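You operate a simulated robot arm through the tools that you are given. There is no shell and no other tool. Be economical: measure what you need, move in short steps, check, and stop when the job is done.

The job below is to be done with a simulated robot arm. You get a single attempt, and the scene is never put back.

## Task
Clear the green tray, rub off its mark and slide it into the upper runners.
Fine: small bowl into the medium bowl; use the polishing cloth and put it back. What is to be rubbed or washed off counts as gone when no trace of it is left.
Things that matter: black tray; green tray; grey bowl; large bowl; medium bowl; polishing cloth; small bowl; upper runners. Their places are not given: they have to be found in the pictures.

It is judged by the outcome, as a careful person would: the job done as asked, and still so three seconds after it is handed in. It fails if anything else is knocked over, pushed out of place, dropped, spilled or broken. Flat cloth is picked up by pressing the open fingertips on it (5 to 10 N) and closing them slowly along it; thin cloth reads only 2 to 8 mm in the jaws.

## Robot
A 7-joint arm with a two-finger parallel gripper, fixed in place. Base frame: the origin is at the foot of the arm, x ahead of it, y to its left, z up. Readings come in mm, degrees, newtons and seconds.
With the tool pointing down near the work surface it reaches from about 200 to 740 mm from the base axis. Its first joint turns from -166.0 to 166.0 degrees. Payload 3.91 kg.
The tool frame sits at the grasp point between the pads (the TCP): z along the fingers, y along the line on which they close. The tips reach 30 mm beyond it. The gripper opens to 110 mm. The fingers are 20 mm wide and 10 mm thick; the gripper's body (48 by 112 mm) begins 55 mm behind the TCP.
Orientation is that of the tool frame in the base frame, as a unit quaternion [x, y, z, w]. With the fingers straight down and closing along the base's y, the tool's x points along the base's -x, its y along +y and its z along -z.

## Interface
- The arm moves only by the tool drive_tool. Its argument "steps" is a list that holds one entry, the list of rows, each a list of 7 numbers: the shift along the base's x, y, z in units of 40 mm (1.0 is 40 mm), then the turn, a rotation vector about the base's x, y, z in units of 6 degrees (1.0 is 6 degrees), then the finger opening in mm, from 0 to 110. In form: [[[dx, dy, dz, wx, wy, wz, claw], ...]]. A call has 1 to 10 rows; each row shifts and turns the commanded pose from where the row before left it. A call with a number of a shift or a turn outside -1 to 1 is refused whole. Rows are played at 5 a second. More than 50 mm and 8.6 degrees between two rows, or a gripper value outside its range, and nothing of the call is played. A pose out of reach is approached as far as the arm can. The call stops where the force on the tool passes 40 N (or 10 N more than at its start, if that is more) or the arm is blocked; 0.2 s more then pass. The fingers move at their own pace (about 153 mm/s each) and stop on an object; they squeeze with about 26 N. The grip force told is the motor's: it shows also when the fingers shut on nothing. Time passes only in rows, and 0.2 s behind the last, so rows that do not move let the fingers close. The reply holds the time, the measured pose of the TCP, the force on the tool along the base axes, the opening and the grip force, in the units named above and with some noise, with the torque about the TCP (base axes, N m) and any sound that the robot's microphone picked up.
- Cameras (640 x 400 px; columns grow to the right, rows downward): "scene" is fixed at [407.8, -504.8, 1487]; the picture's right is [0.97, 0.26, 0.00], its down [0.11, -0.42, -0.90] and it looks along [-0.23, 0.87, -0.43] (base axes); focal length 322 px, centre (320, 200). "wrist" rides on the gripper at [77, 7, -114] in the tool frame; the picture's right is [-0.09, 1.00, 0.00], its down [-0.80, -0.07, -0.59] and it looks along [-0.59, -0.05, 0.80] (tool axes); focal length 270 px, centre (320, 200).
- camera(camera): a new picture of that camera. No time passes.
- slide_trunk(by): slides the trunk up (or, below 0, down) by that many mm; the arm rides with it, the base frame stays. It gives what a move gives, with no picture.
- point_at(camera, pixels): for up to 12 pixels [column, row] of the newest picture of that camera ("zoom" is the newest enlarged one), the place [x, y, z] in the base frame of the surface seen there, good to about 2 mm, but the place of the scene camera against the robot may be out by one fixed shift of up to 12 mm in any direction. No time passes.
- close_up(camera, box): a new picture of the part [left, top, right, bottom] of that camera's present view, enlarged. No time passes.
- finish_job(): hands the job in; it is judged then, once.

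Keep the steps short. Do not move on a guess: measure, check each grasp and each placing, and mend mistakes. In all there are 80 turns and 54 pictures (those below and enlarged ones count). Leave the gripper open and the arm clear of the work at the hand-in unless told otherwise, and finish with a single line.

The tools are called after "Call:" as a command line: name --argument value ..., lists and objects as JSON in quotes. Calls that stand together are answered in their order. drive_tool: Moves the arm, as the interface text tells. Its arguments: {"type":"object","properties":{"steps":{"type":"array"}},"required":["steps"]} The other tools are called the same way: slide_trunk (by) slides the trunk up or down; camera (camera) takes a picture; point_at (camera, pixels) gives the place of the surface under pixels of a picture; close_up (camera, box) takes an enlarged picture of a part of a camera's view; finish_job () hands the job in.

At the start:

```text
clock: 0.0
tcp_pos: [314.5, 256.4, 1254.3]
tcp_rot: [0.0, 1.0, 0.0, 0.0]
ft_force: [-0.8, -1.0, 0.1]
moment: [0.01, -0.03, -0.01]
finger_gap: 110.1
gripper_force: 0.1
trunk travel left (down, up): [-550.0, 60.0]
```

scene: 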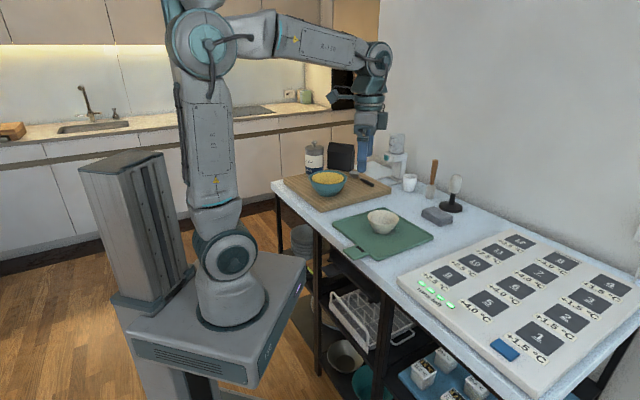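
wrist: 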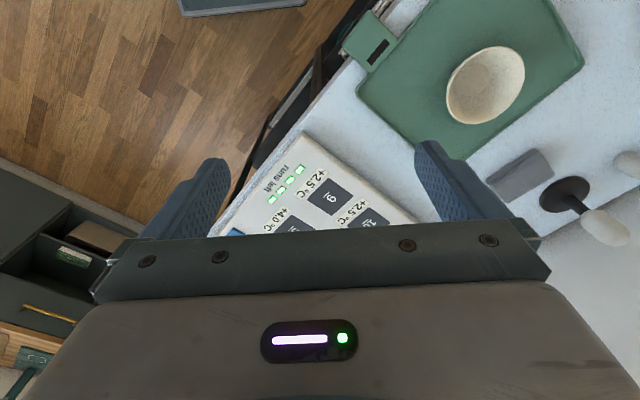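

I see the green tray with a cream bowl on it, a cutting board with a teal bowl, and shelves under the table. I will enlarge the areas first.

Call:
close_up --camera "scene" --box '[270, 130, 470, 255]'

Call:
close_up --camera "scene" --box '[270, 220, 510, 400]'

```text
3.20 times, centred on (370, 192) of scene
```

zoom: 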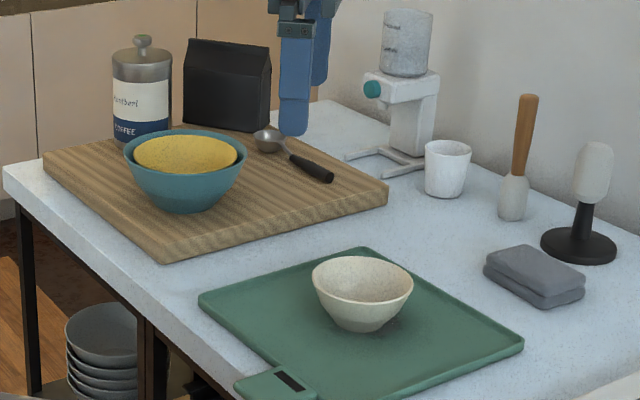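

```text
2.22 times, centred on (390, 310) of scene
```

zoom: 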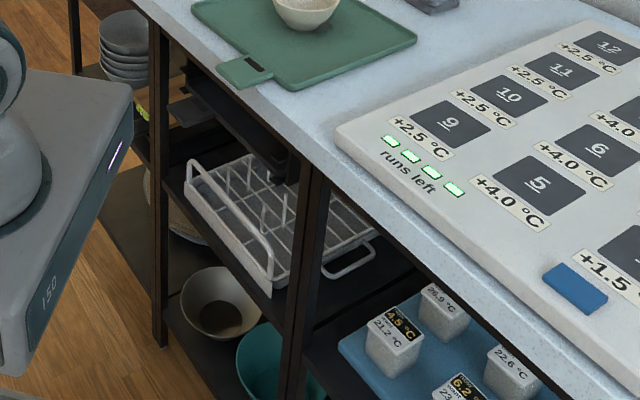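

Next I'll locate things: the tray, bowls, cloth, and shelves, on a fresh scene picture.

Call:
camera --camera "scene"

Call:
point_at --camera "scene" --pixels '[[333, 222], [378, 207], [432, 239], [380, 262], [353, 252], [382, 224], [437, 215], [325, 178], [340, 355], [365, 380], [300, 235], [340, 260]]'

Call:
point_at --camera "scene" --pixels '[[372, 212], [394, 220], [382, 232], [430, 208], [452, 214], [437, 223], [422, 215], [350, 270], [365, 285], [322, 300], [370, 342], [390, 320]]'

```text
49 pictures are left
```

scene: 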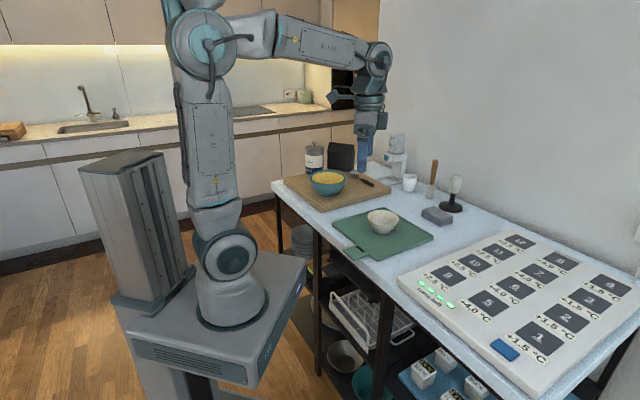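

```text
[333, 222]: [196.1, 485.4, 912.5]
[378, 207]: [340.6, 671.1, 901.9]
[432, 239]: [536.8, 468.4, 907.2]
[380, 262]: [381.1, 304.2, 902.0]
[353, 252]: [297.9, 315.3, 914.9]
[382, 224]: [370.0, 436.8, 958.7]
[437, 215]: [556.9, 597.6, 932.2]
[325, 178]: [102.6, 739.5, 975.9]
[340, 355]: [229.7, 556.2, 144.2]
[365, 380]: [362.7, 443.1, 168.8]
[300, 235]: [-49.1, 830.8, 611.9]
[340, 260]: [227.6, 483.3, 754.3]
```

```text
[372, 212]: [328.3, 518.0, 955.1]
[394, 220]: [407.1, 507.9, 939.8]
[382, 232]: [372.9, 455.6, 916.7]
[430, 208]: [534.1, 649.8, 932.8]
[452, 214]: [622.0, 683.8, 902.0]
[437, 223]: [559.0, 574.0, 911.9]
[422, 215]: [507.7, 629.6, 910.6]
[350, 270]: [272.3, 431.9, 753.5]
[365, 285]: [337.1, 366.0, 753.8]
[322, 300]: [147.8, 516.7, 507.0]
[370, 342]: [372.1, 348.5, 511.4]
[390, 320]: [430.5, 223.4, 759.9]
```

Table top is near z=902; something black hangs at z≈754 under it (runners). Let me enlarge that and the bowls.

Call:
close_up --camera "scene" --box '[300, 230, 420, 305]'

Call:
close_up --camera "scene" --box '[280, 300, 400, 400]'

Call:
close_up --camera "scene" --box '[330, 195, 470, 270]'

```text
5.33 times, centred on (360, 268) of scene
```

zoom: 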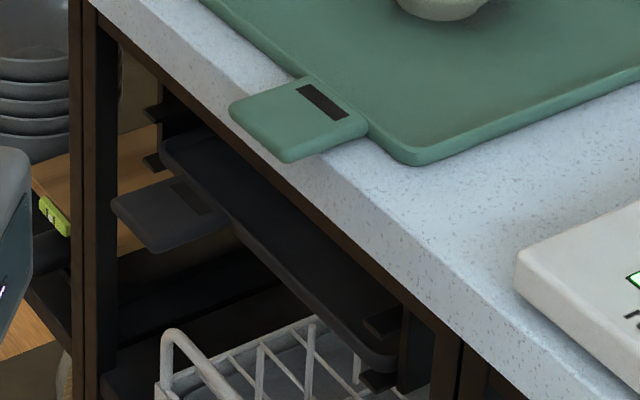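

```text
4.00 times, centred on (340, 350) of scene
```

zoom: 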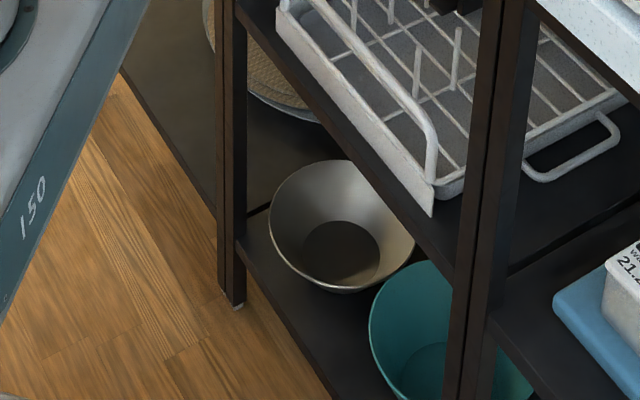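

```text
4.57 times, centred on (400, 232) of scene
```

zoom: 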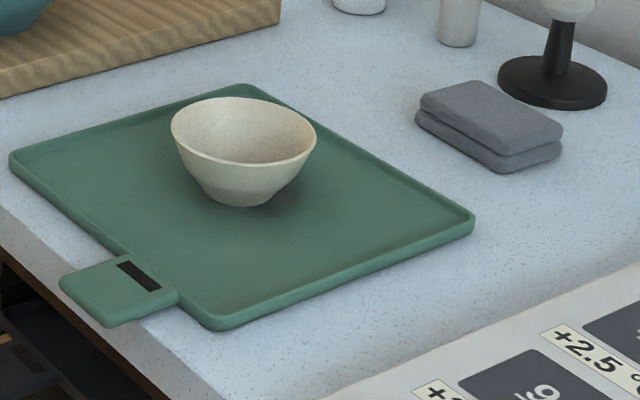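

Under the table, a black tray appears to sit in the lower of two runner pairs. The bowl on the board shows yellow inside; I need to see it from above. I'll turn the tool by 60° about z so the wrist camera looks over the table.

Call:
drive_tool --steps '[[[0, 0, 0, 0, 0, 1, 110], [0, 0, 0, 0, 0, 1, 110], [0, 0, 0, 0, 0, 1, 110], [0, 0, 0, 0, 0, 1, 110], [0, 0, 0, 0, 0, 1, 110], [0, 0, 0, 0, 0, 1, 110], [0, 0, 0, 0, 0, 1, 110], [0, 0, 0, 0, 0, 1, 110], [0, 0, 0, 0, 0, 1, 110], [0, 0, 0, 0, 0, 1, 110]]]'

Call:
camera --camera "wrist"

```text
clock: 2.2
tcp_pos: [314.1, 256.1, 1251.8]
tcp_rot: [-0.501, 0.866, 0.0, 0.0]
ft_force: [0.0, -0.2, 1.0]
moment: [0.01, 0.0, -0.01]
finger_gap: 110.2
gripper_force: 0.1
trunk travel left (down, up): [-550.0, 60.0]
```

```text
45 pictures are left
```

wrist: 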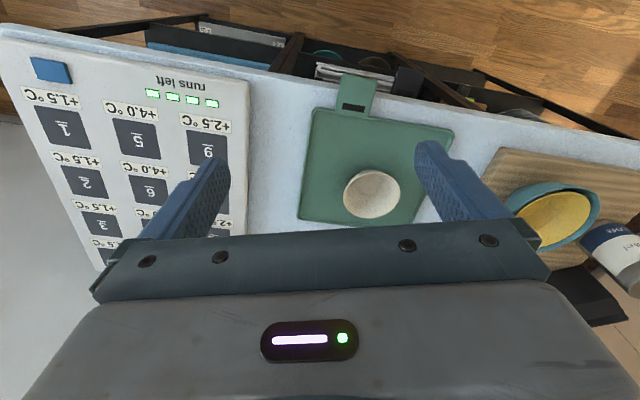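

The wrist picture is inverted (far side at the bottom). Enlarging the teal bowl and the tray.

Call:
close_up --camera "wrist" --box '[480, 150, 640, 270]'

Call:
close_up --camera "wrist" --box '[280, 60, 480, 240]'

Call:
point_at --camera "wrist" --pixels '[[371, 172], [344, 194], [401, 193], [372, 194], [552, 222], [552, 185], [312, 110], [452, 131], [301, 218], [350, 90], [335, 95], [362, 85]]'

```text
3.33 times, centred on (560, 210) of wrist
```

zoom: 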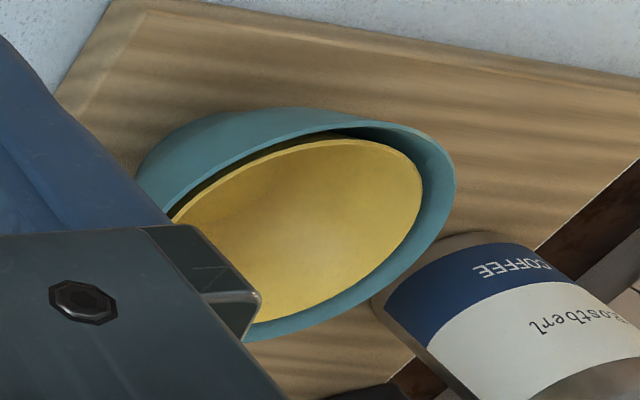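

```text
2.22 times, centred on (380, 150) of wrist
```

zoom: 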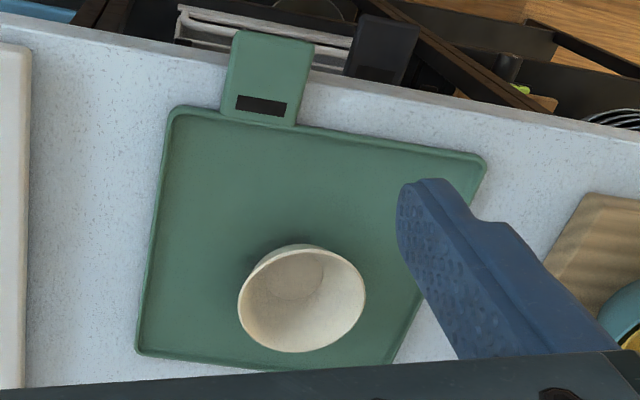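

```text
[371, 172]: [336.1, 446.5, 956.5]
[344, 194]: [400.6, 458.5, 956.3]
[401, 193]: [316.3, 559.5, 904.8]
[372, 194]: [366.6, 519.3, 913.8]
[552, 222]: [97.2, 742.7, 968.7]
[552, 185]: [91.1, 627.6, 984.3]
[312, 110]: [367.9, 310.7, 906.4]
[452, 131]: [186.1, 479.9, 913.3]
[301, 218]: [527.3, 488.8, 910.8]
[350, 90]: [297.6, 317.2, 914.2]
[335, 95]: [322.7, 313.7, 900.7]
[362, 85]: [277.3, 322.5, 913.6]
```

Confirmed: the teal large bowl holds the yellow medium bowl, the cream one on the tray is the small bowl. Measuring its rim on the newest zoom (tray view).

Call:
point_at --camera "zoom" --pixels '[[239, 310], [364, 292], [306, 247], [300, 350], [262, 264], [345, 262], [250, 338], [345, 332], [300, 285], [180, 112], [484, 160], [137, 350]]'

Call:
close_up --camera "wrist" --box '[480, 150, 640, 270]'

Call:
point_at --camera "zoom" --pixels '[[415, 190], [340, 142], [290, 142], [380, 152], [408, 230], [270, 150], [190, 200], [290, 310], [440, 220], [340, 122], [250, 118], [150, 165]]'

```text
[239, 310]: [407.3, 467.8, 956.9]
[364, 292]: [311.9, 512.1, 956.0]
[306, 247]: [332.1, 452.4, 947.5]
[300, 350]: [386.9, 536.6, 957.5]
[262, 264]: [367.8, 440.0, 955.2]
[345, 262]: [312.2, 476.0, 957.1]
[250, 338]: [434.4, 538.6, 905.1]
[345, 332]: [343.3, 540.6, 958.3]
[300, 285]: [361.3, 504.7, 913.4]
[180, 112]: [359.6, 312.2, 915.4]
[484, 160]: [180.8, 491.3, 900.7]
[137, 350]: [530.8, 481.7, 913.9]
```

```text
3.33 times, centred on (560, 210) of wrist
```

zoom: 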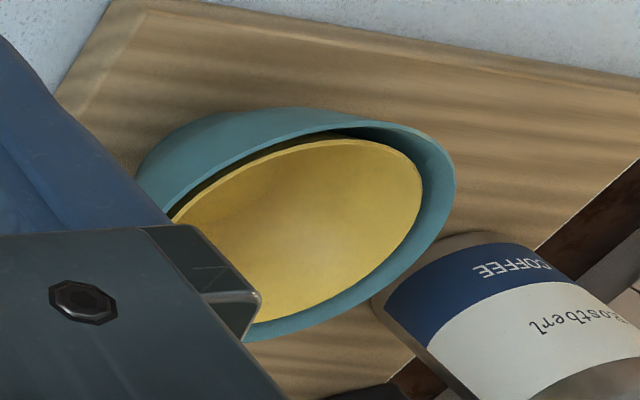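

```text
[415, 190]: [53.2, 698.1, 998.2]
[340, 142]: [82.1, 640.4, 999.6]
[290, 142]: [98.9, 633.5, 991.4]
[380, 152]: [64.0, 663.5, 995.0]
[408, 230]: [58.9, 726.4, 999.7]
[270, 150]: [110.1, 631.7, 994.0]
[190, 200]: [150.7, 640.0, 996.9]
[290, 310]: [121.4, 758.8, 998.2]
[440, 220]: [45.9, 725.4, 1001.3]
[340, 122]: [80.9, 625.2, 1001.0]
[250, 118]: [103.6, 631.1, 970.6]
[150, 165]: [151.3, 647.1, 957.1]
```

Small bowl: centre ≈(358,490), rim radius ≈52, rim z≈957. Medium: centre ≈(114,696), rim radius ≈63, rim z≈998. I will pinch the small bowl's near rim with the closing axis radial and the tool tilted 20° outward. First turn and go above it.

Call:
drive_tool --steps '[[[0, 0, 0, 0, 0, -1, 60], [0, 0, 0, 0, 0, -1, 60], [0, 0, 0, 0, 0, -1, 60], [0, 0, 0, 0, 0, -1, 60], [0, 0, 0, 0, 0, -1, 60], [0, 0, 0, 0, 0, -1, 60], [0, 0, 0, 0, 0, -1, 60], [0, 0, 0, 0, 0, -1, 60], [0, 0, 0, 0, 0, -1, 60], [0, 0, 0, 0, 0, -1, 60]]]'

Call:
drive_tool --steps '[[[0.035, 0.48, -0.48, 0, 0, -1, 40], [0.035, 0.48, -0.48, 0, 0, -1, 40], [0.035, 0.48, -0.48, 0, 0, -1, 40], [0.035, 0.48, -0.48, 0, 0, -1, 40], [0.035, 0.48, -0.48, 0, 0, -1, 40], [0.035, 0.48, -0.48, 0, 0, -1, 40], [0.035, 0.48, -0.48, 0.673, -0.49, 0, 40], [0.035, 0.48, -0.48, 0.673, -0.49, 0, 40], [0.035, 0.48, -0.48, 0.673, -0.49, 0, 40], [0.035, 0.48, -0.48, 0.673, -0.49, 0, 40]]]'

Call:
camera --camera "wrist"

```text
clock: 4.4
tcp_pos: [314.5, 257.6, 1252.7]
tcp_rot: [0.001, 1.0, 0.0, 0.0]
ft_force: [0.0, 0.5, 0.2]
moment: [-0.01, 0.0, 0.01]
finger_gap: 60.0
gripper_force: 0.0
trunk travel left (down, up): [-550.0, 60.0]
```

```text
clock: 6.6
tcp_pos: [328.0, 449.2, 1061.4]
tcp_rot: [0.305, 0.936, 0.166, 0.054]
ft_force: [0.1, -0.6, 0.0]
moment: [0.0, 0.02, 0.02]
finger_gap: 40.2
gripper_force: 0.1
trunk travel left (down, up): [-550.0, 60.0]
```

```text
41 pictures are left
```

wrist: 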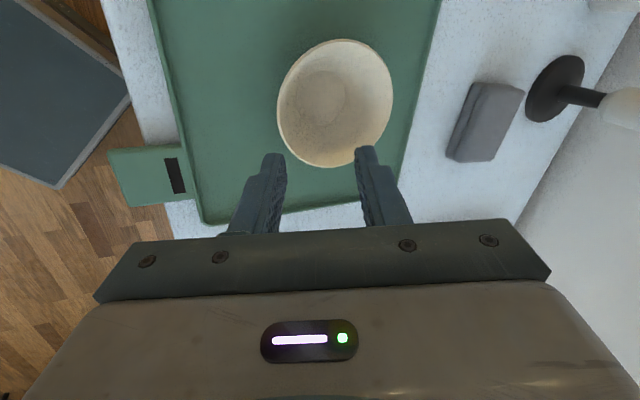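

Measuring rim and wall points from this nearer view, plus the cloth.

Call:
point_at --camera "wrist" --pixels '[[280, 110], [390, 95], [343, 41], [330, 164], [287, 140], [375, 150], [290, 112], [302, 108], [330, 95], [447, 155], [489, 160], [497, 86]]'

Call:
close_up --camera "wrist" --box '[420, 50, 580, 190]'

```text
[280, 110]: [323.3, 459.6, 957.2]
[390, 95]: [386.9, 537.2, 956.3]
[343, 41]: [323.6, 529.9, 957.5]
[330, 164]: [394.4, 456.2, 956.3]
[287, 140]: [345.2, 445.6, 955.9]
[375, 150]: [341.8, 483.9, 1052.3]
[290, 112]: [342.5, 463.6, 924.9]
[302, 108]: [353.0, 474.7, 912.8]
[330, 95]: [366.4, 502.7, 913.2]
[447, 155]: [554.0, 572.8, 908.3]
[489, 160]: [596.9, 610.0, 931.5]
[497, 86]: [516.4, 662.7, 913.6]
```

```text
2.86 times, centred on (500, 120) of wrist
```

zoom: 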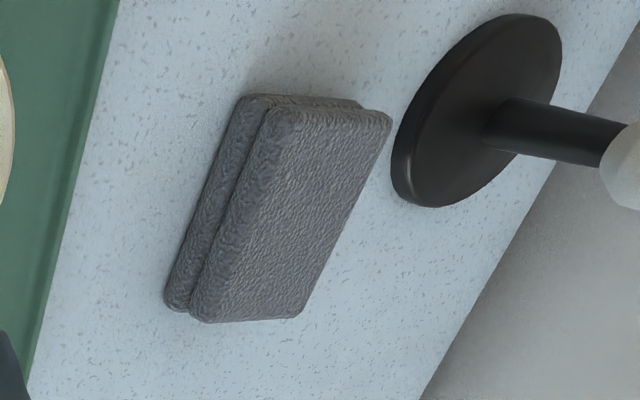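

Refined: centre (357,493), wall slope ≈22°. Approach along the tilted line to the near rim, then check.

Call:
drive_tool --steps '[[[-0.575, -0.675, 0, 0, 0, 0, 36], [0.122, 0.165, -0.5625, 0, 0, 0, 36], [0.122, 0.165, -0.5625, 0, 0, 0, 36], [0.122, 0.165, -0.5625, 0, 0, 0, 36], [0.122, 0.165, -0.5625, 0, 0, 0, 36]]]'

Call:
camera --camera "wrist"

```text
clock: 7.8
tcp_pos: [324.7, 448.9, 971.2]
tcp_rot: [0.304, 0.937, 0.164, 0.054]
ft_force: [0.0, 0.1, -0.1]
moment: [-0.02, -0.02, -0.04]
finger_gap: 35.9
gripper_force: 0.1
trunk travel left (down, up): [-550.0, 60.0]
```

```text
39 pictures are left
```

wrist: 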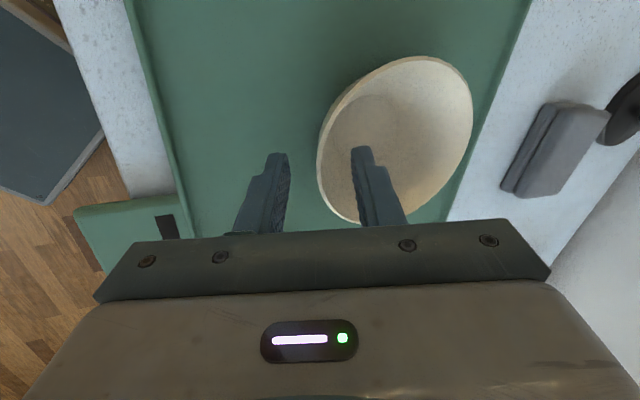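

The wall is between the fingers. Closing.

Call:
drive_tool --steps '[[[0, 0, 0, 0, 0, 0, 20], [0, 0, 0, 0, 0, 0, 10], [0, 0, 0, 0, 0, 0, 0], [0, 0, 0, 0, 0, 0, 0], [0, 0, 0, 0, 0, 0, 0]]]'

Call:
drive_tool --steps '[[[0, 0, 0.25, 0, 0, 0, 0], [0, 0, 0.5, 0, 0, 0, 0], [0, 0, 0.5, 0, 0, 0, 0], [0, 0, 0.5, 0, 0, 0, 0], [0, 0, 0.75, 0, 0, 0, 0], [0, 0, 0.75, 0, 0, 0, 0]]]'

Call:
camera --camera "wrist"

Call:
camera --camera "scene"

```text
clock: 9.0
tcp_pos: [324.0, 448.7, 972.9]
tcp_rot: [0.304, 0.937, 0.165, 0.053]
ft_force: [0.1, 2.1, 8.9]
moment: [0.49, -0.07, -0.04]
finger_gap: 3.6
gripper_force: 25.8
trunk travel left (down, up): [-550.0, 60.0]
```

```text
clock: 10.4
tcp_pos: [324.6, 449.3, 1101.3]
tcp_rot: [0.305, 0.937, 0.165, 0.053]
ft_force: [0.9, 0.5, -1.0]
moment: [-0.06, -0.03, 0.01]
finger_gap: 2.8
gripper_force: 25.5
trunk travel left (down, up): [-550.0, 60.0]
```

```text
38 pictures are left
```

wrist: 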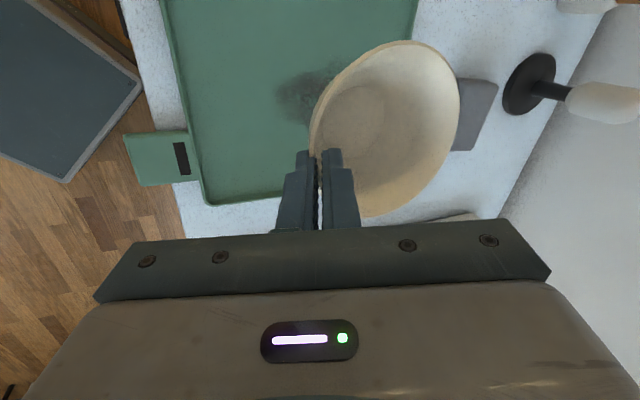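

```text
37 pictures are left
```

scene: 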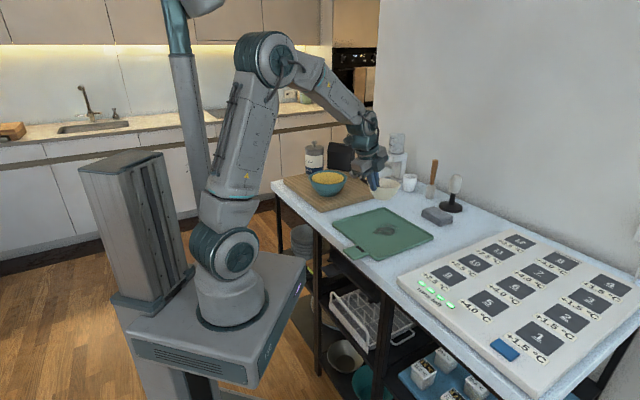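

Bowl is lifted (gap 2.8 mm), dark mark revealed on the tray. Check how the bowl hangs by its rim points, and the mark.

Call:
point_at --camera "wrist" --pixels '[[314, 125], [407, 43], [456, 80], [455, 130], [385, 214], [360, 60], [330, 90], [360, 115], [282, 92], [318, 75], [300, 120], [310, 95]]'

```text
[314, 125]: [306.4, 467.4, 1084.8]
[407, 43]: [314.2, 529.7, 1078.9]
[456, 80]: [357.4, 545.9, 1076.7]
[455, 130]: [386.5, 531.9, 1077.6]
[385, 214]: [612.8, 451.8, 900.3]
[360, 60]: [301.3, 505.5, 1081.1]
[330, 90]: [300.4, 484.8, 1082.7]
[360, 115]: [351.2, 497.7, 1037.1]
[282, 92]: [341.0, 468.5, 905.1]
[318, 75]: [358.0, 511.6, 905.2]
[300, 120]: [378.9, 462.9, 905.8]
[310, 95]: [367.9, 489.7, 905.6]
```

Bowl nearly level (far rim ~6° low). Move it above the medium bowl, adding 6° tilt to level it.

Call:
drive_tool --steps '[[[-0.5, 0.42, 0.1, 0.2, -0.147, 0, 0], [-0.5, 0.42, 0.1, 0.2, -0.147, 0, 0], [-0.5, 0.42, 0.1, 0.2, -0.147, 0, 0], [-0.5, 0.42, 0.1, 0.2, -0.147, 0, 0], [-0.5, 0.42, 0.1, 0, 0, 0, 0], [-0.5, 0.42, 0.1, 0, 0, 0, 0], [-0.5, 0.42, 0, 0, 0, 0, 0], [-0.5, 0.42, 0, 0, 0, 0, 0], [-0.5, 0.42, 0, 0, 0, 0, 0], [-0.5, 0.42, 0, 0, 0, 0, 0]]]'

Call:
camera --camera "wrist"

```text
clock: 12.6
tcp_pos: [124.0, 617.4, 1125.4]
tcp_rot: [0.301, 0.927, 0.213, 0.07]
ft_force: [-0.3, -0.4, -0.4]
moment: [-0.04, 0.0, 0.03]
finger_gap: 2.6
gripper_force: 25.9
trunk travel left (down, up): [-550.0, 60.0]
```

```text
36 pictures are left
```

wrist: 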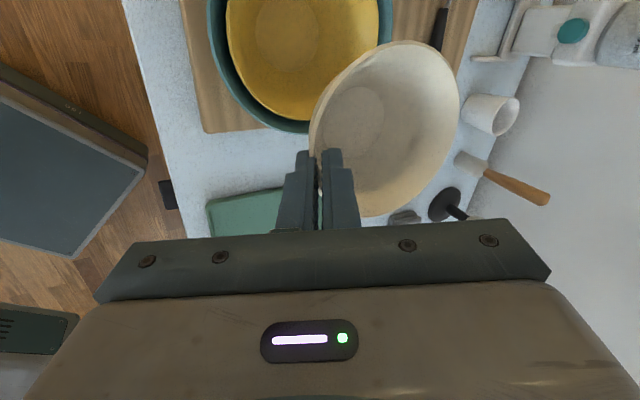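

Good view of the yellow bowl. Measuring both rims.

Call:
point_at --camera "wrist" --pixels '[[229, 30], [234, 60], [254, 95], [280, 115], [305, 118], [228, 8], [378, 20], [285, 30], [313, 130], [360, 58], [408, 43], [456, 85]]'

Call:
point_at --camera "wrist" --pixels '[[380, 10], [377, 38], [210, 30], [245, 110], [390, 15], [455, 135], [330, 90], [362, 110], [340, 80], [260, 60], [300, 80], [270, 10]]'

```text
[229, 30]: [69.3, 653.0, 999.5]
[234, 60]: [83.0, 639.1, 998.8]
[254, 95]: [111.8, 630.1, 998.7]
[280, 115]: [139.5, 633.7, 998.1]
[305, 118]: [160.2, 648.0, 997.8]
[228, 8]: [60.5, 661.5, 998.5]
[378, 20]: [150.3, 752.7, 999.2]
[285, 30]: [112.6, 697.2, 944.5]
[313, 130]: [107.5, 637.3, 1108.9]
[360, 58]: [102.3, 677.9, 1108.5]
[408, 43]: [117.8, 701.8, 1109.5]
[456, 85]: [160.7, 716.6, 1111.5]
```

```text
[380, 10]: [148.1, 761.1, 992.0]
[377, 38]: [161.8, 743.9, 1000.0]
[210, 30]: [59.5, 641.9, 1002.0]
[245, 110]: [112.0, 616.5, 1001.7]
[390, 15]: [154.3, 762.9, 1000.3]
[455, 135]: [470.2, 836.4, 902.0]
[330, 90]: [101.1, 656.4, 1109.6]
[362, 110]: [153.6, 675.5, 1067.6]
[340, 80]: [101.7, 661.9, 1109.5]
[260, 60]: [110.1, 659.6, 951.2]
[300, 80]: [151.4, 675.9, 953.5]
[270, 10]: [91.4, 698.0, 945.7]
```

Medium: centre (117.5,695.5), R 65, floor z 944.5. Small bowl is level, its centre is (26.5,49) from the TCP. Move over with a 4 mm offset away from the fingers and lower to ~6 mm above the floor.

Call:
drive_tool --steps '[[[-0.39, 0.41, 0, 0, 0, 0, 0], [-0.385, 0.41, 0, 0, 0, 0, 0], [0, 0, -0.53, 0, 0, 0, 0], [0, 0, -0.53, 0, 0, 0, 0], [0, 0, -0.53, 0, 0, 0, 0], [0, 0, -0.53, 0, 0, 0, 0], [0, 0, -0.53, 0, 0, 0, 0]]]'

Call:
camera --camera "wrist"

```text
clock: 14.2
tcp_pos: [93.4, 650.6, 1018.6]
tcp_rot: [0.301, 0.927, 0.214, 0.071]
ft_force: [-1.0, -0.2, -0.5]
moment: [-0.02, 0.0, 0.03]
finger_gap: 2.7
gripper_force: 26.1
trunk travel left (down, up): [-550.0, 60.0]
```

```text
35 pictures are left
```

wrist: 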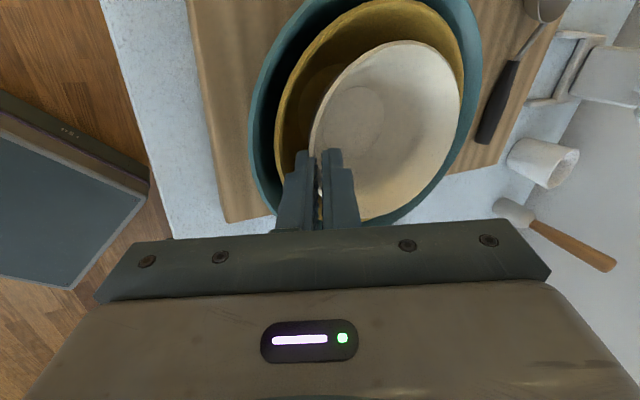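

It sits inside cleanly. Lower in small steps until contact.

Call:
drive_tool --steps '[[[0, 0, -0.05, 0, 0, 0, 0], [0, 0, -0.05, 0, 0, 0, 0], [0, 0, -0.04, 0, 0, 0, 0], [0, 0, 0, 0, 0, 0, 0]]]'

```text
clock: 15.2
tcp_pos: [92.3, 649.1, 1014.4]
tcp_rot: [0.301, 0.927, 0.214, 0.07]
ft_force: [-0.8, 0.3, 2.7]
moment: [0.09, 0.08, 0.12]
finger_gap: 2.5
gripper_force: 25.6
trunk travel left (down, up): [-550.0, 60.0]
```

Contact begins (2.7 N up). One more mm, then open slightly.

Call:
drive_tool --steps '[[[0, 0, -0.03, 0, 0, 0, 0], [0, 0, 0, 0, 0, 0, 5], [0, 0, 0, 0, 0, 0, 7], [0, 0, 0, 0, 0, 0, 7]]]'

Call:
camera --camera "wrist"

```text
clock: 16.2
tcp_pos: [95.4, 649.6, 1011.2]
tcp_rot: [0.302, 0.927, 0.213, 0.07]
ft_force: [0.8, -0.5, 1.9]
moment: [0.03, -0.04, -0.03]
finger_gap: 6.3
gripper_force: 0.0
trunk travel left (down, up): [-550.0, 60.0]
```

```text
34 pictures are left
```

wrist: 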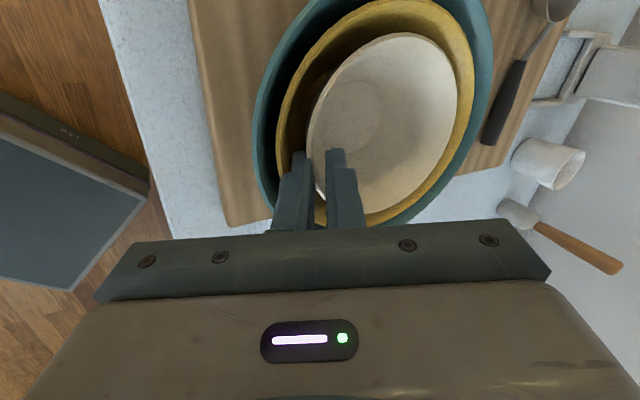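

Released; the small bowl rests in the medium one. Retreat along the finger line and check from above.

Call:
drive_tool --steps '[[[-0.0645, -0.0885, 0.225, 0, 0, 0, 7], [-0.0645, -0.0885, 0.225, 0, 0, 0, 7], [-0.129, -0.177, 0.45, 0, 0, 0, 7], [-0.129, -0.177, 0.5, 0, 0, 0, 7], [0, 0, 0.75, 0, 0, 0, 20], [0.5, -0.4, 0.5, -0.6, 0.45, 0, 60], [0.6, -0.5, 0.3, -0.6, 0.45, 0, 60], [0.7, -0.6, 0, -0.6, 0.45, 0, 60], [0.7, -0.6, 0, -0.6, 0.45, 0, 60], [0.7, -0.6, 0, -0.6, 0.45, 0, 60]]]'

Call:
camera --camera "scene"

Call:
camera --camera "wrist"

```text
clock: 18.4
tcp_pos: [207.5, 520.7, 1129.6]
tcp_rot: [0.31, 0.95, 0.029, 0.007]
ft_force: [-0.1, 0.6, 0.3]
moment: [0.03, 0.02, -0.04]
finger_gap: 60.1
gripper_force: 0.0
trunk travel left (down, up): [-550.0, 60.0]
```

```text
33 pictures are left
```

scene: 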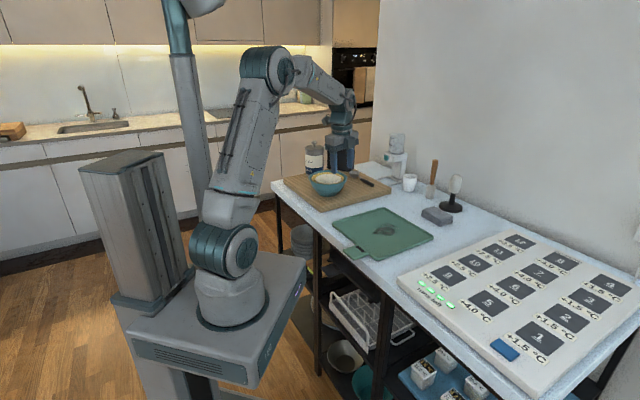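

```text
32 pictures are left
```

wrist: 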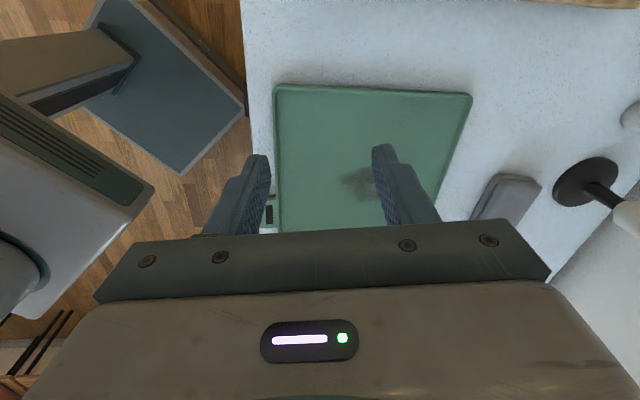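

Bowls fine. Shift toward the cloth to see it better.

Call:
drive_tool --steps '[[[0.7, 0.4, 0, 0, 0, 0, 60], [0.7, 0.4, 0, 0, 0, 0, 60], [0.7, 0.4, 0, 0, 0, 0, 60], [0.7, 0, 0, 0, 0, 0, 60]]]'

Call:
close_up --camera "wrist" --box '[340, 20, 580, 200]'

```text
clock: 19.4
tcp_pos: [319.2, 568.2, 1129.3]
tcp_rot: [0.31, 0.95, 0.029, 0.007]
ft_force: [-0.2, 0.1, -0.7]
moment: [-0.01, 0.04, -0.03]
finger_gap: 60.2
gripper_force: 0.0
trunk travel left (down, up): [-550.0, 60.0]
```

```text
2.22 times, centred on (460, 110) of wrist
```

zoom: 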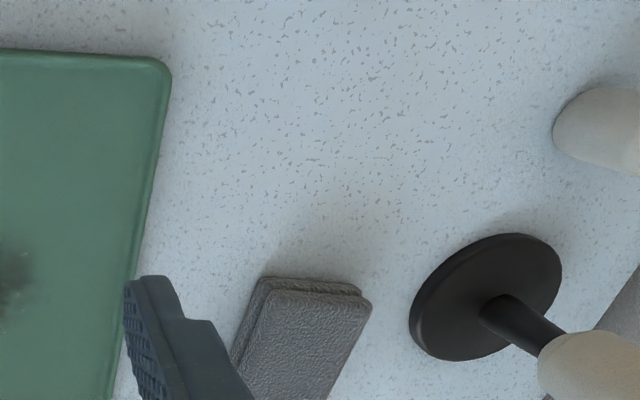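

Cloth partly hidden; shift further.

Call:
drive_tool --steps '[[[0.7, -0.3, 0, 0, 0, 0, 60], [0.7, -0.3, 0, 0, 0, 0, 60], [0.7, -0.3, 0, 0, 0, 0, 60]]]'

Call:
close_up --camera "wrist" --box '[340, 20, 580, 200]'

```text
clock: 20.2
tcp_pos: [403.6, 531.8, 1129.5]
tcp_rot: [0.31, 0.95, 0.029, 0.007]
ft_force: [0.4, -0.9, 0.2]
moment: [0.01, 0.02, 0.04]
finger_gap: 60.0
gripper_force: 0.1
trunk travel left (down, up): [-550.0, 60.0]
```

```text
2.22 times, centred on (460, 110) of wrist
```

zoom: 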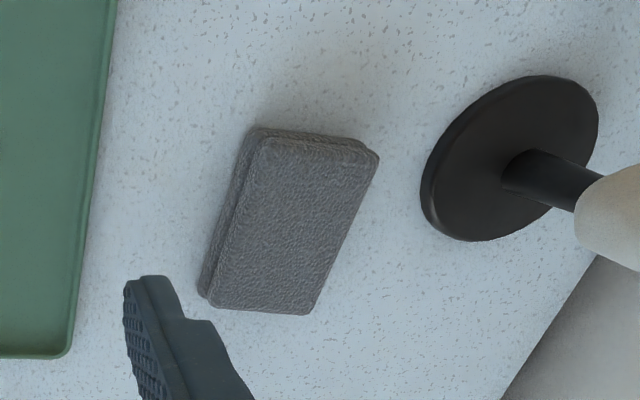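

Call:
point_at --camera "zoom" --pixels '[[265, 142], [375, 160], [305, 312], [213, 303], [290, 230], [252, 130], [200, 290], [425, 180], [510, 80], [70, 350], [220, 340], [150, 200]]'

```text
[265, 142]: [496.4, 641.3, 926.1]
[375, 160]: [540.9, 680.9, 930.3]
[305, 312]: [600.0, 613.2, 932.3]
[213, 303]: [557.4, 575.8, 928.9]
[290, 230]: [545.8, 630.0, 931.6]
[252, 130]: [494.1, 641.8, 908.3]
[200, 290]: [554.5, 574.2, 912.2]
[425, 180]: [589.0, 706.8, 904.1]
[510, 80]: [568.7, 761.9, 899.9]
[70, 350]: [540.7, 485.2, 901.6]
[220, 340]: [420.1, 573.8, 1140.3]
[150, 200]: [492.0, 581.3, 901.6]
```

Cloth top: centre ≈(549,628,931), 60 × 90 mm, short axis at 41.7°, about 30 mm thick. It is 834 mm out, so I need an outward tilt. I check the arm's base and shoulder height to choose the trunk height.

Call:
camera --camera "scene"

Call:
point_at --camera "scene" --pixels '[[232, 315], [262, 300], [227, 248], [270, 70], [270, 275], [350, 100], [345, 130]]'

```text
29 pictures are left
```

scene: 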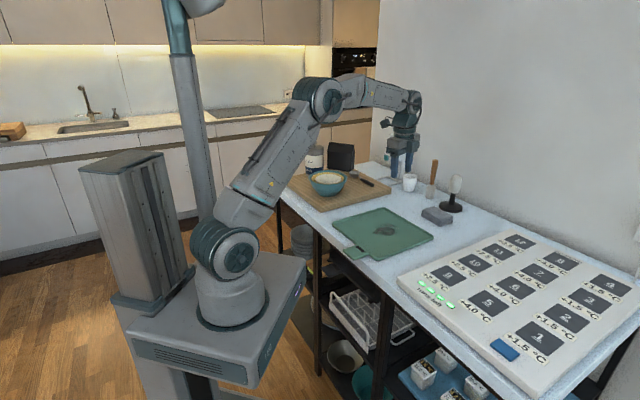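

```text
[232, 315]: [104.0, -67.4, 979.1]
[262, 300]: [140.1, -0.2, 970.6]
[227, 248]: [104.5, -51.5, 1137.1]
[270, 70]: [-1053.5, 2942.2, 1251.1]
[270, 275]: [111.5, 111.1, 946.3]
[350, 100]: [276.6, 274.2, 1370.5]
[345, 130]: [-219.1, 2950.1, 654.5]
```

Shoulder is near z≈1140, good for this reach. Remove residual tilt, turn tool +77° so it closes along the cloth's long side.

Call:
drive_tool --steps '[[[0, 0, 0, -0.46, 0.335, 0, 107], [0, 0, 0, 0, 0, 1, 107], [0, 0, 0, 0, 0, 1, 107], [0, 0, 0, 0, 0, 1, 107], [0, 0, 0, 0, 0, 1, 107], [0, 0, 0, 0, 0, 1, 107], [0, 0, 0, 0, 0, 1, 107], [0, 0, 0, 0, 0, 1, 107], [0, 0, 0, 0, 0, 1, 107], [0, 0, 0, 0, 0, 1, 107]]]'

Call:
drive_tool --steps '[[[0, 0, 0, 0, 0, 1, 107], [0, 0, 0, 0, 0, 1, 107], [0, 0, 0, 0, 0, 1, 107], [0, 0, 0, 0, 0, 0.88, 107]]]'

```text
clock: 22.4
tcp_pos: [402.8, 531.9, 1130.4]
tcp_rot: [-0.156, 0.988, 0.0, -0.002]
ft_force: [-0.2, 0.4, 0.0]
moment: [0.0, 0.02, 0.0]
finger_gap: 107.1
gripper_force: 0.0
trunk travel left (down, up): [-550.0, 60.0]
```

```text
clock: 23.4
tcp_pos: [401.6, 532.2, 1130.6]
tcp_rot: [-0.352, 0.936, -0.001, -0.003]
ft_force: [-0.2, 0.1, -0.2]
moment: [-0.02, 0.02, 0.0]
finger_gap: 107.2
gripper_force: 0.0
trunk travel left (down, up): [-550.0, 60.0]
```

Turned to 41.2°. Now tilt 30° outward and go to the staging point behind the cloth.

Call:
drive_tool --steps '[[[0.51, 0.28, -0.575, 0.665, -0.747, 0, 107], [0.51, 0.28, -0.575, 0.665, -0.747, 0, 107], [0.51, 0.28, -0.575, 0.665, -0.747, 0, 107], [0.51, 0.28, -0.575, 0.665, -0.747, 0, 107], [0.51, 0.28, -0.575, 0.665, -0.747, 0, 107]]]'

Call:
camera --camera "wrist"

```text
clock: 24.6
tcp_pos: [502.8, 588.5, 1015.3]
tcp_rot: [-0.34, 0.905, 0.092, 0.239]
ft_force: [0.8, 1.2, -0.3]
moment: [-0.01, 0.0, -0.03]
finger_gap: 106.9
gripper_force: 0.0
trunk travel left (down, up): [-550.0, 60.0]
```

```text
28 pictures are left
```

wrist: 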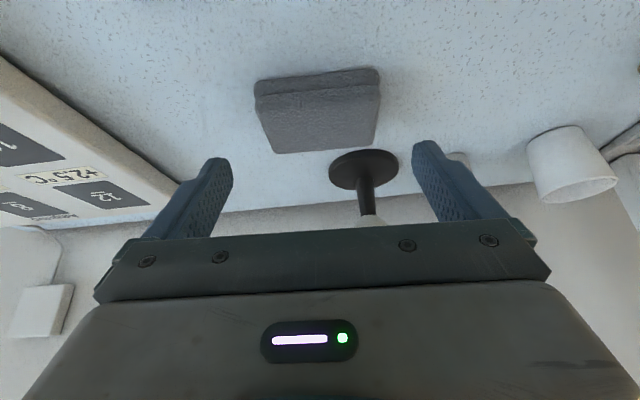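

Reached with room to spare. Re-measure the cloth from here.

Call:
point_at --camera "wrist" --pixels '[[260, 98], [378, 87], [373, 143], [278, 150], [319, 115], [256, 85], [377, 72]]'

```text
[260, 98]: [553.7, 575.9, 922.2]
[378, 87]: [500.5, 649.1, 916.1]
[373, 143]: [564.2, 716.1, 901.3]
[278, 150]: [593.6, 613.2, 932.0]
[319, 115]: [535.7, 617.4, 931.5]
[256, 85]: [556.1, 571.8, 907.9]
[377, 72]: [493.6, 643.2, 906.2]
```

Alignment along the long axis is right (−110 vs −110). Advance along the finger line.

Call:
drive_tool --steps '[[[0.169, 0.149, -0.391, 0, 0, 0, 110], [0.169, 0.149, -0.391, 0, 0, 0, 110], [0.169, 0.149, -0.391, 0, 0, 0, 110], [0.169, 0.149, -0.391, 0, 0, 0, 110], [0.169, 0.149, -0.391, 0, 0, 0, 110]]]'

Call:
camera --camera "wrist"

```text
clock: 25.8
tcp_pos: [538.6, 618.6, 937.3]
tcp_rot: [-0.34, 0.905, 0.092, 0.239]
ft_force: [-0.4, -0.3, -0.2]
moment: [-0.03, 0.03, 0.01]
finger_gap: 109.9
gripper_force: 0.1
trunk travel left (down, up): [-550.0, 60.0]
```

```text
27 pictures are left
```

wrist: 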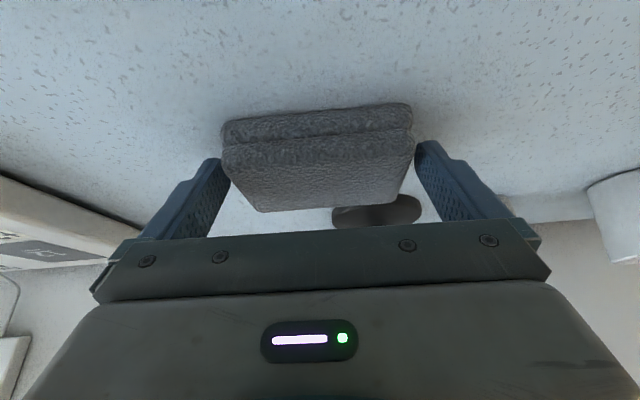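

Fingers straddle the cloth. Close and then lift a little.

Call:
drive_tool --steps '[[[0, 0, 0, 0, 0, 0, 95], [0, 0, 0, 0, 0, 0, 85], [0, 0, 0, 0, 0, 0, 70], [0, 0, 0, 0, 0, 0, 50], [0, 0, 0, 0, 0, 0, 50], [0, 0, 0.3, 0, 0, 0, 50], [0, 0, 0.4, 0, 0, 0, 50], [0, 0, 0.4, 0, 0, 0, 50]]]'

Call:
camera --camera "wrist"

```text
clock: 27.6
tcp_pos: [538.8, 618.8, 981.7]
tcp_rot: [-0.34, 0.905, 0.092, 0.239]
ft_force: [-0.7, -0.5, 0.0]
moment: [-0.02, 0.03, -0.01]
finger_gap: 99.3
gripper_force: 26.0
trunk travel left (down, up): [-550.0, 60.0]
```

```text
26 pictures are left
```

wrist: 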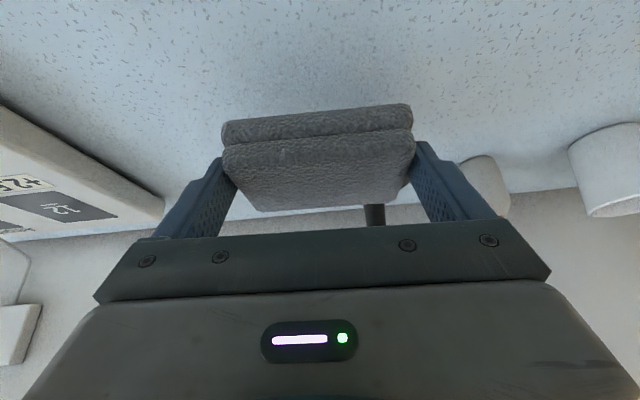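

Cloth held firmly (99 mm). Carry it above the mark at (360,488).

Call:
drive_tool --steps '[[[-0.7, -0.52, 0.05, 0, 0, 0, 50], [-0.8, -0.6, 0, 0, 0, 0, 50], [-0.8, -0.6, 0, 0, 0, 0, 50], [-0.8, -0.6, 0, 0, 0, 0, 50], [-0.8, -0.6, 0, 0, 0, 0, 50], [-0.8, -0.57, 0, 0, 0, 0, 50], [0, 0, -0.4, 0, 0, 0, 50], [0, 0, -0.4, 0, 0, 0, 50]]]'

Call:
camera --camera "wrist"

```text
clock: 29.4
tcp_pos: [349.6, 478.6, 952.9]
tcp_rot: [-0.34, 0.905, 0.092, 0.239]
ft_force: [0.2, -0.8, -0.8]
moment: [-0.01, 0.01, -0.03]
finger_gap: 99.1
gripper_force: 25.4
trunk travel left (down, up): [-550.0, 60.0]
```

```text
25 pictures are left
```

wrist: 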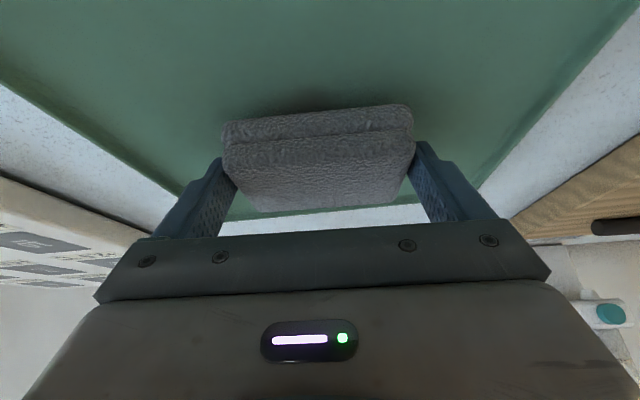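

Lower to contact gently.

Call:
drive_tool --steps '[[[0, 0, -0.15, 0, 0, 0, 50], [0, 0, -0.1, 0, 0, 0, 50], [0, 0, -0.05, 0, 0, 0, 50], [0, 0, -0.05, 0, 0, 0, 50]]]'

```text
clock: 30.4
tcp_pos: [351.4, 478.4, 941.1]
tcp_rot: [-0.339, 0.904, 0.095, 0.243]
ft_force: [-0.1, -0.8, 31.5]
moment: [0.04, -0.17, 0.13]
finger_gap: 99.5
gripper_force: 25.6
trunk travel left (down, up): [-550.0, 60.0]
```

31 N is more than needed; ease off by ~1.2 mm.

Call:
drive_tool --steps '[[[0, 0, 0.03, 0, 0, 0, 50], [0, 0, 0, 0, 0, 0, 50]]]'

```text
clock: 31.0
tcp_pos: [349.5, 478.3, 940.9]
tcp_rot: [-0.339, 0.904, 0.093, 0.241]
ft_force: [4.6, 5.1, 31.0]
moment: [0.21, -0.21, 0.06]
finger_gap: 99.2
gripper_force: 26.3
trunk travel left (down, up): [-550.0, 60.0]
```

Call:
drive_tool --steps '[[[0, 0, 0.04, 0, 0, 0, 50], [0, 0, 0, 0, 0, 0, 50]]]'

```text
clock: 31.6
tcp_pos: [349.6, 478.3, 940.1]
tcp_rot: [-0.34, 0.905, 0.093, 0.239]
ft_force: [3.7, 6.0, 20.3]
moment: [0.55, -0.22, -0.01]
finger_gap: 99.1
gripper_force: 26.1
trunk travel left (down, up): [-550.0, 60.0]
```

Call:
drive_tool --steps '[[[0, 0, 0.03, 0, 0, 0, 50], [0.25, 0.22, 0, 0, 0, 0, 50], [0.25, 0.22, 0, 0, 0, 0, 50], [-0.25, -0.22, 0, 0, 0, 0, 50], [-0.25, -0.22, 0, 0, 0, 0, 50], [-0.25, -0.22, 0, 0, 0, 0, 50], [-0.25, -0.22, 0, 0, 0, 0, 50], [0.25, 0.22, 0, 0, 0, 0, 50], [0.25, 0.22, 0, 0, 0, 0, 50]]]'

```text
clock: 33.6
tcp_pos: [350.8, 478.1, 941.5]
tcp_rot: [-0.34, 0.905, 0.092, 0.238]
ft_force: [0.2, 0.1, -0.9]
moment: [-0.05, 0.0, -0.01]
finger_gap: 99.3
gripper_force: 26.4
trunk travel left (down, up): [-550.0, 60.0]
```

Now no contact force; lower 1.2 mm and rub.

Call:
drive_tool --steps '[[[0, 0, -0.035, 0, 0, 0, 50], [0, 0, 0, 0, 0, 0, 50]]]'

Call:
drive_tool --steps '[[[0.25, 0.22, 0, 0, 0, 0, 50], [0.25, 0.22, 0, 0, 0, 0, 50], [-0.25, -0.22, 0, 0, 0, 0, 50], [-0.25, -0.22, 0, 0, 0, 0, 50], [-0.25, -0.22, 0, 0, 0, 0, 50], [-0.25, -0.22, 0, 0, 0, 0, 50]]]'

```text
clock: 34.2
tcp_pos: [350.3, 477.8, 940.5]
tcp_rot: [-0.341, 0.905, 0.093, 0.239]
ft_force: [-0.7, -0.4, 5.5]
moment: [-0.19, 0.05, 0.0]
finger_gap: 99.3
gripper_force: 25.9
trunk travel left (down, up): [-550.0, 60.0]
```

```text
clock: 35.6
tcp_pos: [331.4, 460.2, 940.7]
tcp_rot: [-0.34, 0.904, 0.093, 0.239]
ft_force: [1.2, 0.9, 10.9]
moment: [-0.1, -0.16, 0.02]
finger_gap: 99.5
gripper_force: 26.1
trunk travel left (down, up): [-550.0, 60.0]
```

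About 5–11 N. Continue rubbing both ways and sideways, then raise and look.

Call:
drive_tool --steps '[[[0.25, 0.22, 0, 0, 0, 0, 50], [0.25, 0.22, 0, 0, 0, 0, 50], [0.25, 0.22, 0, 0, 0, 0, 50], [0.25, 0.22, 0, 0, 0, 0, 50], [-0.25, -0.22, 0, 0, 0, 0, 50], [-0.25, -0.22, 0, 0, 0, 0, 50], [0.22, -0.25, 0, 0, 0, 0, 50], [0.22, -0.25, 0, 0, 0, 0, 50], [-0.22, 0.25, 0, 0, 0, 0, 50], [-0.22, 0.25, 0, 0, 0, 0, 50]]]'

Call:
drive_tool --steps '[[[-0.22, 0.25, 0, 0, 0, 0, 50], [-0.22, 0.25, 0, 0, 0, 0, 50], [0.22, -0.25, 0, 0, 0, 0, 50], [0.22, -0.25, 0, 0, 0, 0, 50], [0, 0, 0.5, 0, 0, 0, 50], [0, 0, 0.8, 0, 0, 0, 50], [-0.7, -0.62, 0.3, 0, 0, 0, 50], [-0.7, -0.62, 0.3, 0, 0, 0, 50]]]'

Call:
close_up --camera "scene" --box '[320, 195, 450, 275]'

Call:
camera --camera "wrist"

```text
clock: 37.8
tcp_pos: [350.2, 478.3, 940.7]
tcp_rot: [-0.341, 0.905, 0.092, 0.239]
ft_force: [2.0, -1.8, 7.6]
moment: [-0.04, -0.14, -0.04]
finger_gap: 99.4
gripper_force: 25.7
trunk travel left (down, up): [-550.0, 60.0]
```

```text
clock: 39.6
tcp_pos: [293.4, 427.5, 1017.7]
tcp_rot: [-0.34, 0.905, 0.092, 0.239]
ft_force: [-0.4, -0.8, -0.5]
moment: [0.01, 0.01, -0.01]
finger_gap: 99.0
gripper_force: 25.8
trunk travel left (down, up): [-550.0, 60.0]
```

```text
4.92 times, centred on (385, 235) of scene
```

zoom: 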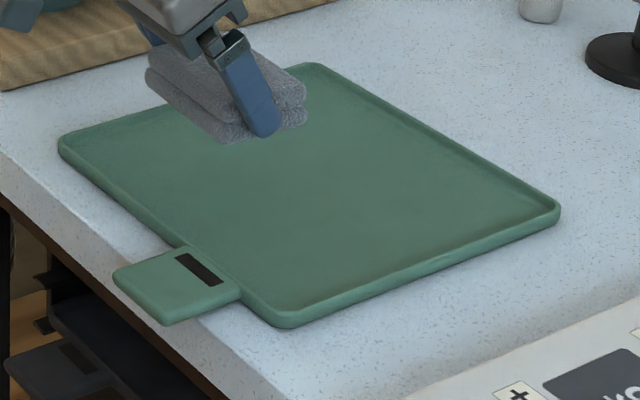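

```text
23 pictures are left
```

wrist: 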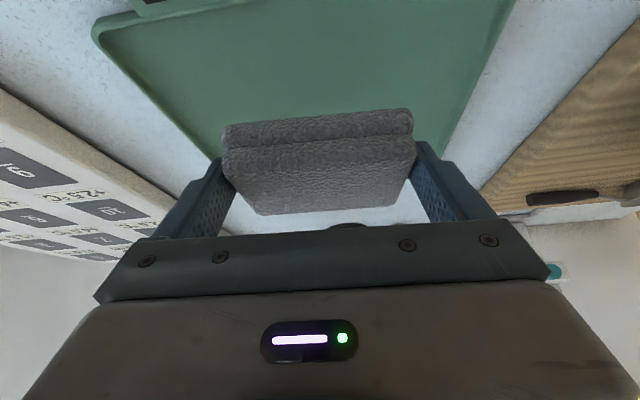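

The mark looks gone. Carry the cloth above its old place, then inspect the tray unobstructed before letting go.

Call:
drive_tool --steps '[[[0.8, 0.62, 0, 0, 0, 0, 50], [0.8, 0.62, 0, 0, 0, 0, 50], [0.8, 0.62, -0.1, 0, 0, 0, 50], [0.8, 0.62, -0.1, 0, 0, 0, 50], [0.8, 0.62, -0.1, 0, 0, 0, 50], [0.8, 0.62, -0.1, 0, 0, 0, 50], [0.8, 0.62, -0.2, 0, 0, 0, 50], [0.535, 0.443, -0.2, 0, 0, 0, 50]]]'

Call:
close_up --camera "scene" --box '[340, 200, 430, 260]'

Call:
point_at --camera "zoom" --pixels '[[325, 215], [300, 200]]'

```text
clock: 41.4
tcp_pos: [541.6, 621.6, 984.2]
tcp_rot: [-0.34, 0.905, 0.092, 0.238]
ft_force: [0.1, 0.3, -0.6]
moment: [-0.02, 0.03, -0.01]
finger_gap: 99.2
gripper_force: 26.5
trunk travel left (down, up): [-550.0, 60.0]
```

```text
6.67 times, centred on (385, 230) of scene
```

zoom: 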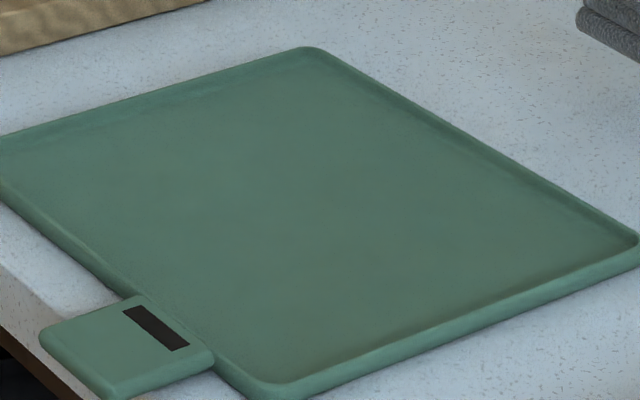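

```text
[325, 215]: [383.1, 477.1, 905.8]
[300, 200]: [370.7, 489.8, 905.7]
```

Tray is clean. Lower the cloth at its original place.

Call:
drive_tool --steps '[[[-0.07, -0.07, -0.4, 0, 0, 0, 50], [0, 0, -0.4, 0, 0, 0, 50], [0, 0, -0.25, 0, 0, 0, 50], [0, 0, -0.08, 0, 0, 0, 50], [0, 0, 0, 0, 0, 0, 50]]]'

```text
clock: 42.6
tcp_pos: [536.4, 617.5, 939.1]
tcp_rot: [-0.341, 0.904, 0.092, 0.239]
ft_force: [0.7, 0.3, -0.2]
moment: [0.0, 0.03, -0.03]
finger_gap: 99.2
gripper_force: 25.9
trunk travel left (down, up): [-550.0, 60.0]
```

Call:
drive_tool --steps '[[[0.03, 0.03, -0.04, 0, 0, 0, 50], [0, 0, -0.03, 0, 0, 0, 50]]]'

```text
clock: 43.2
tcp_pos: [537.5, 617.9, 936.2]
tcp_rot: [-0.341, 0.905, 0.093, 0.239]
ft_force: [0.9, -0.4, 0.3]
moment: [-0.01, 0.03, 0.02]
finger_gap: 99.1
gripper_force: 26.1
trunk travel left (down, up): [-550.0, 60.0]
```

Call:
drive_tool --steps '[[[0, 0, -0.025, 0, 0, 0, 50], [0, 0, -0.025, 0, 0, 0, 50]]]'

```text
clock: 43.8
tcp_pos: [539.5, 617.2, 936.2]
tcp_rot: [-0.34, 0.905, 0.093, 0.24]
ft_force: [-0.6, 0.5, 4.2]
moment: [-0.04, 0.12, 0.0]
finger_gap: 99.3
gripper_force: 26.2
trunk travel left (down, up): [-550.0, 60.0]
```

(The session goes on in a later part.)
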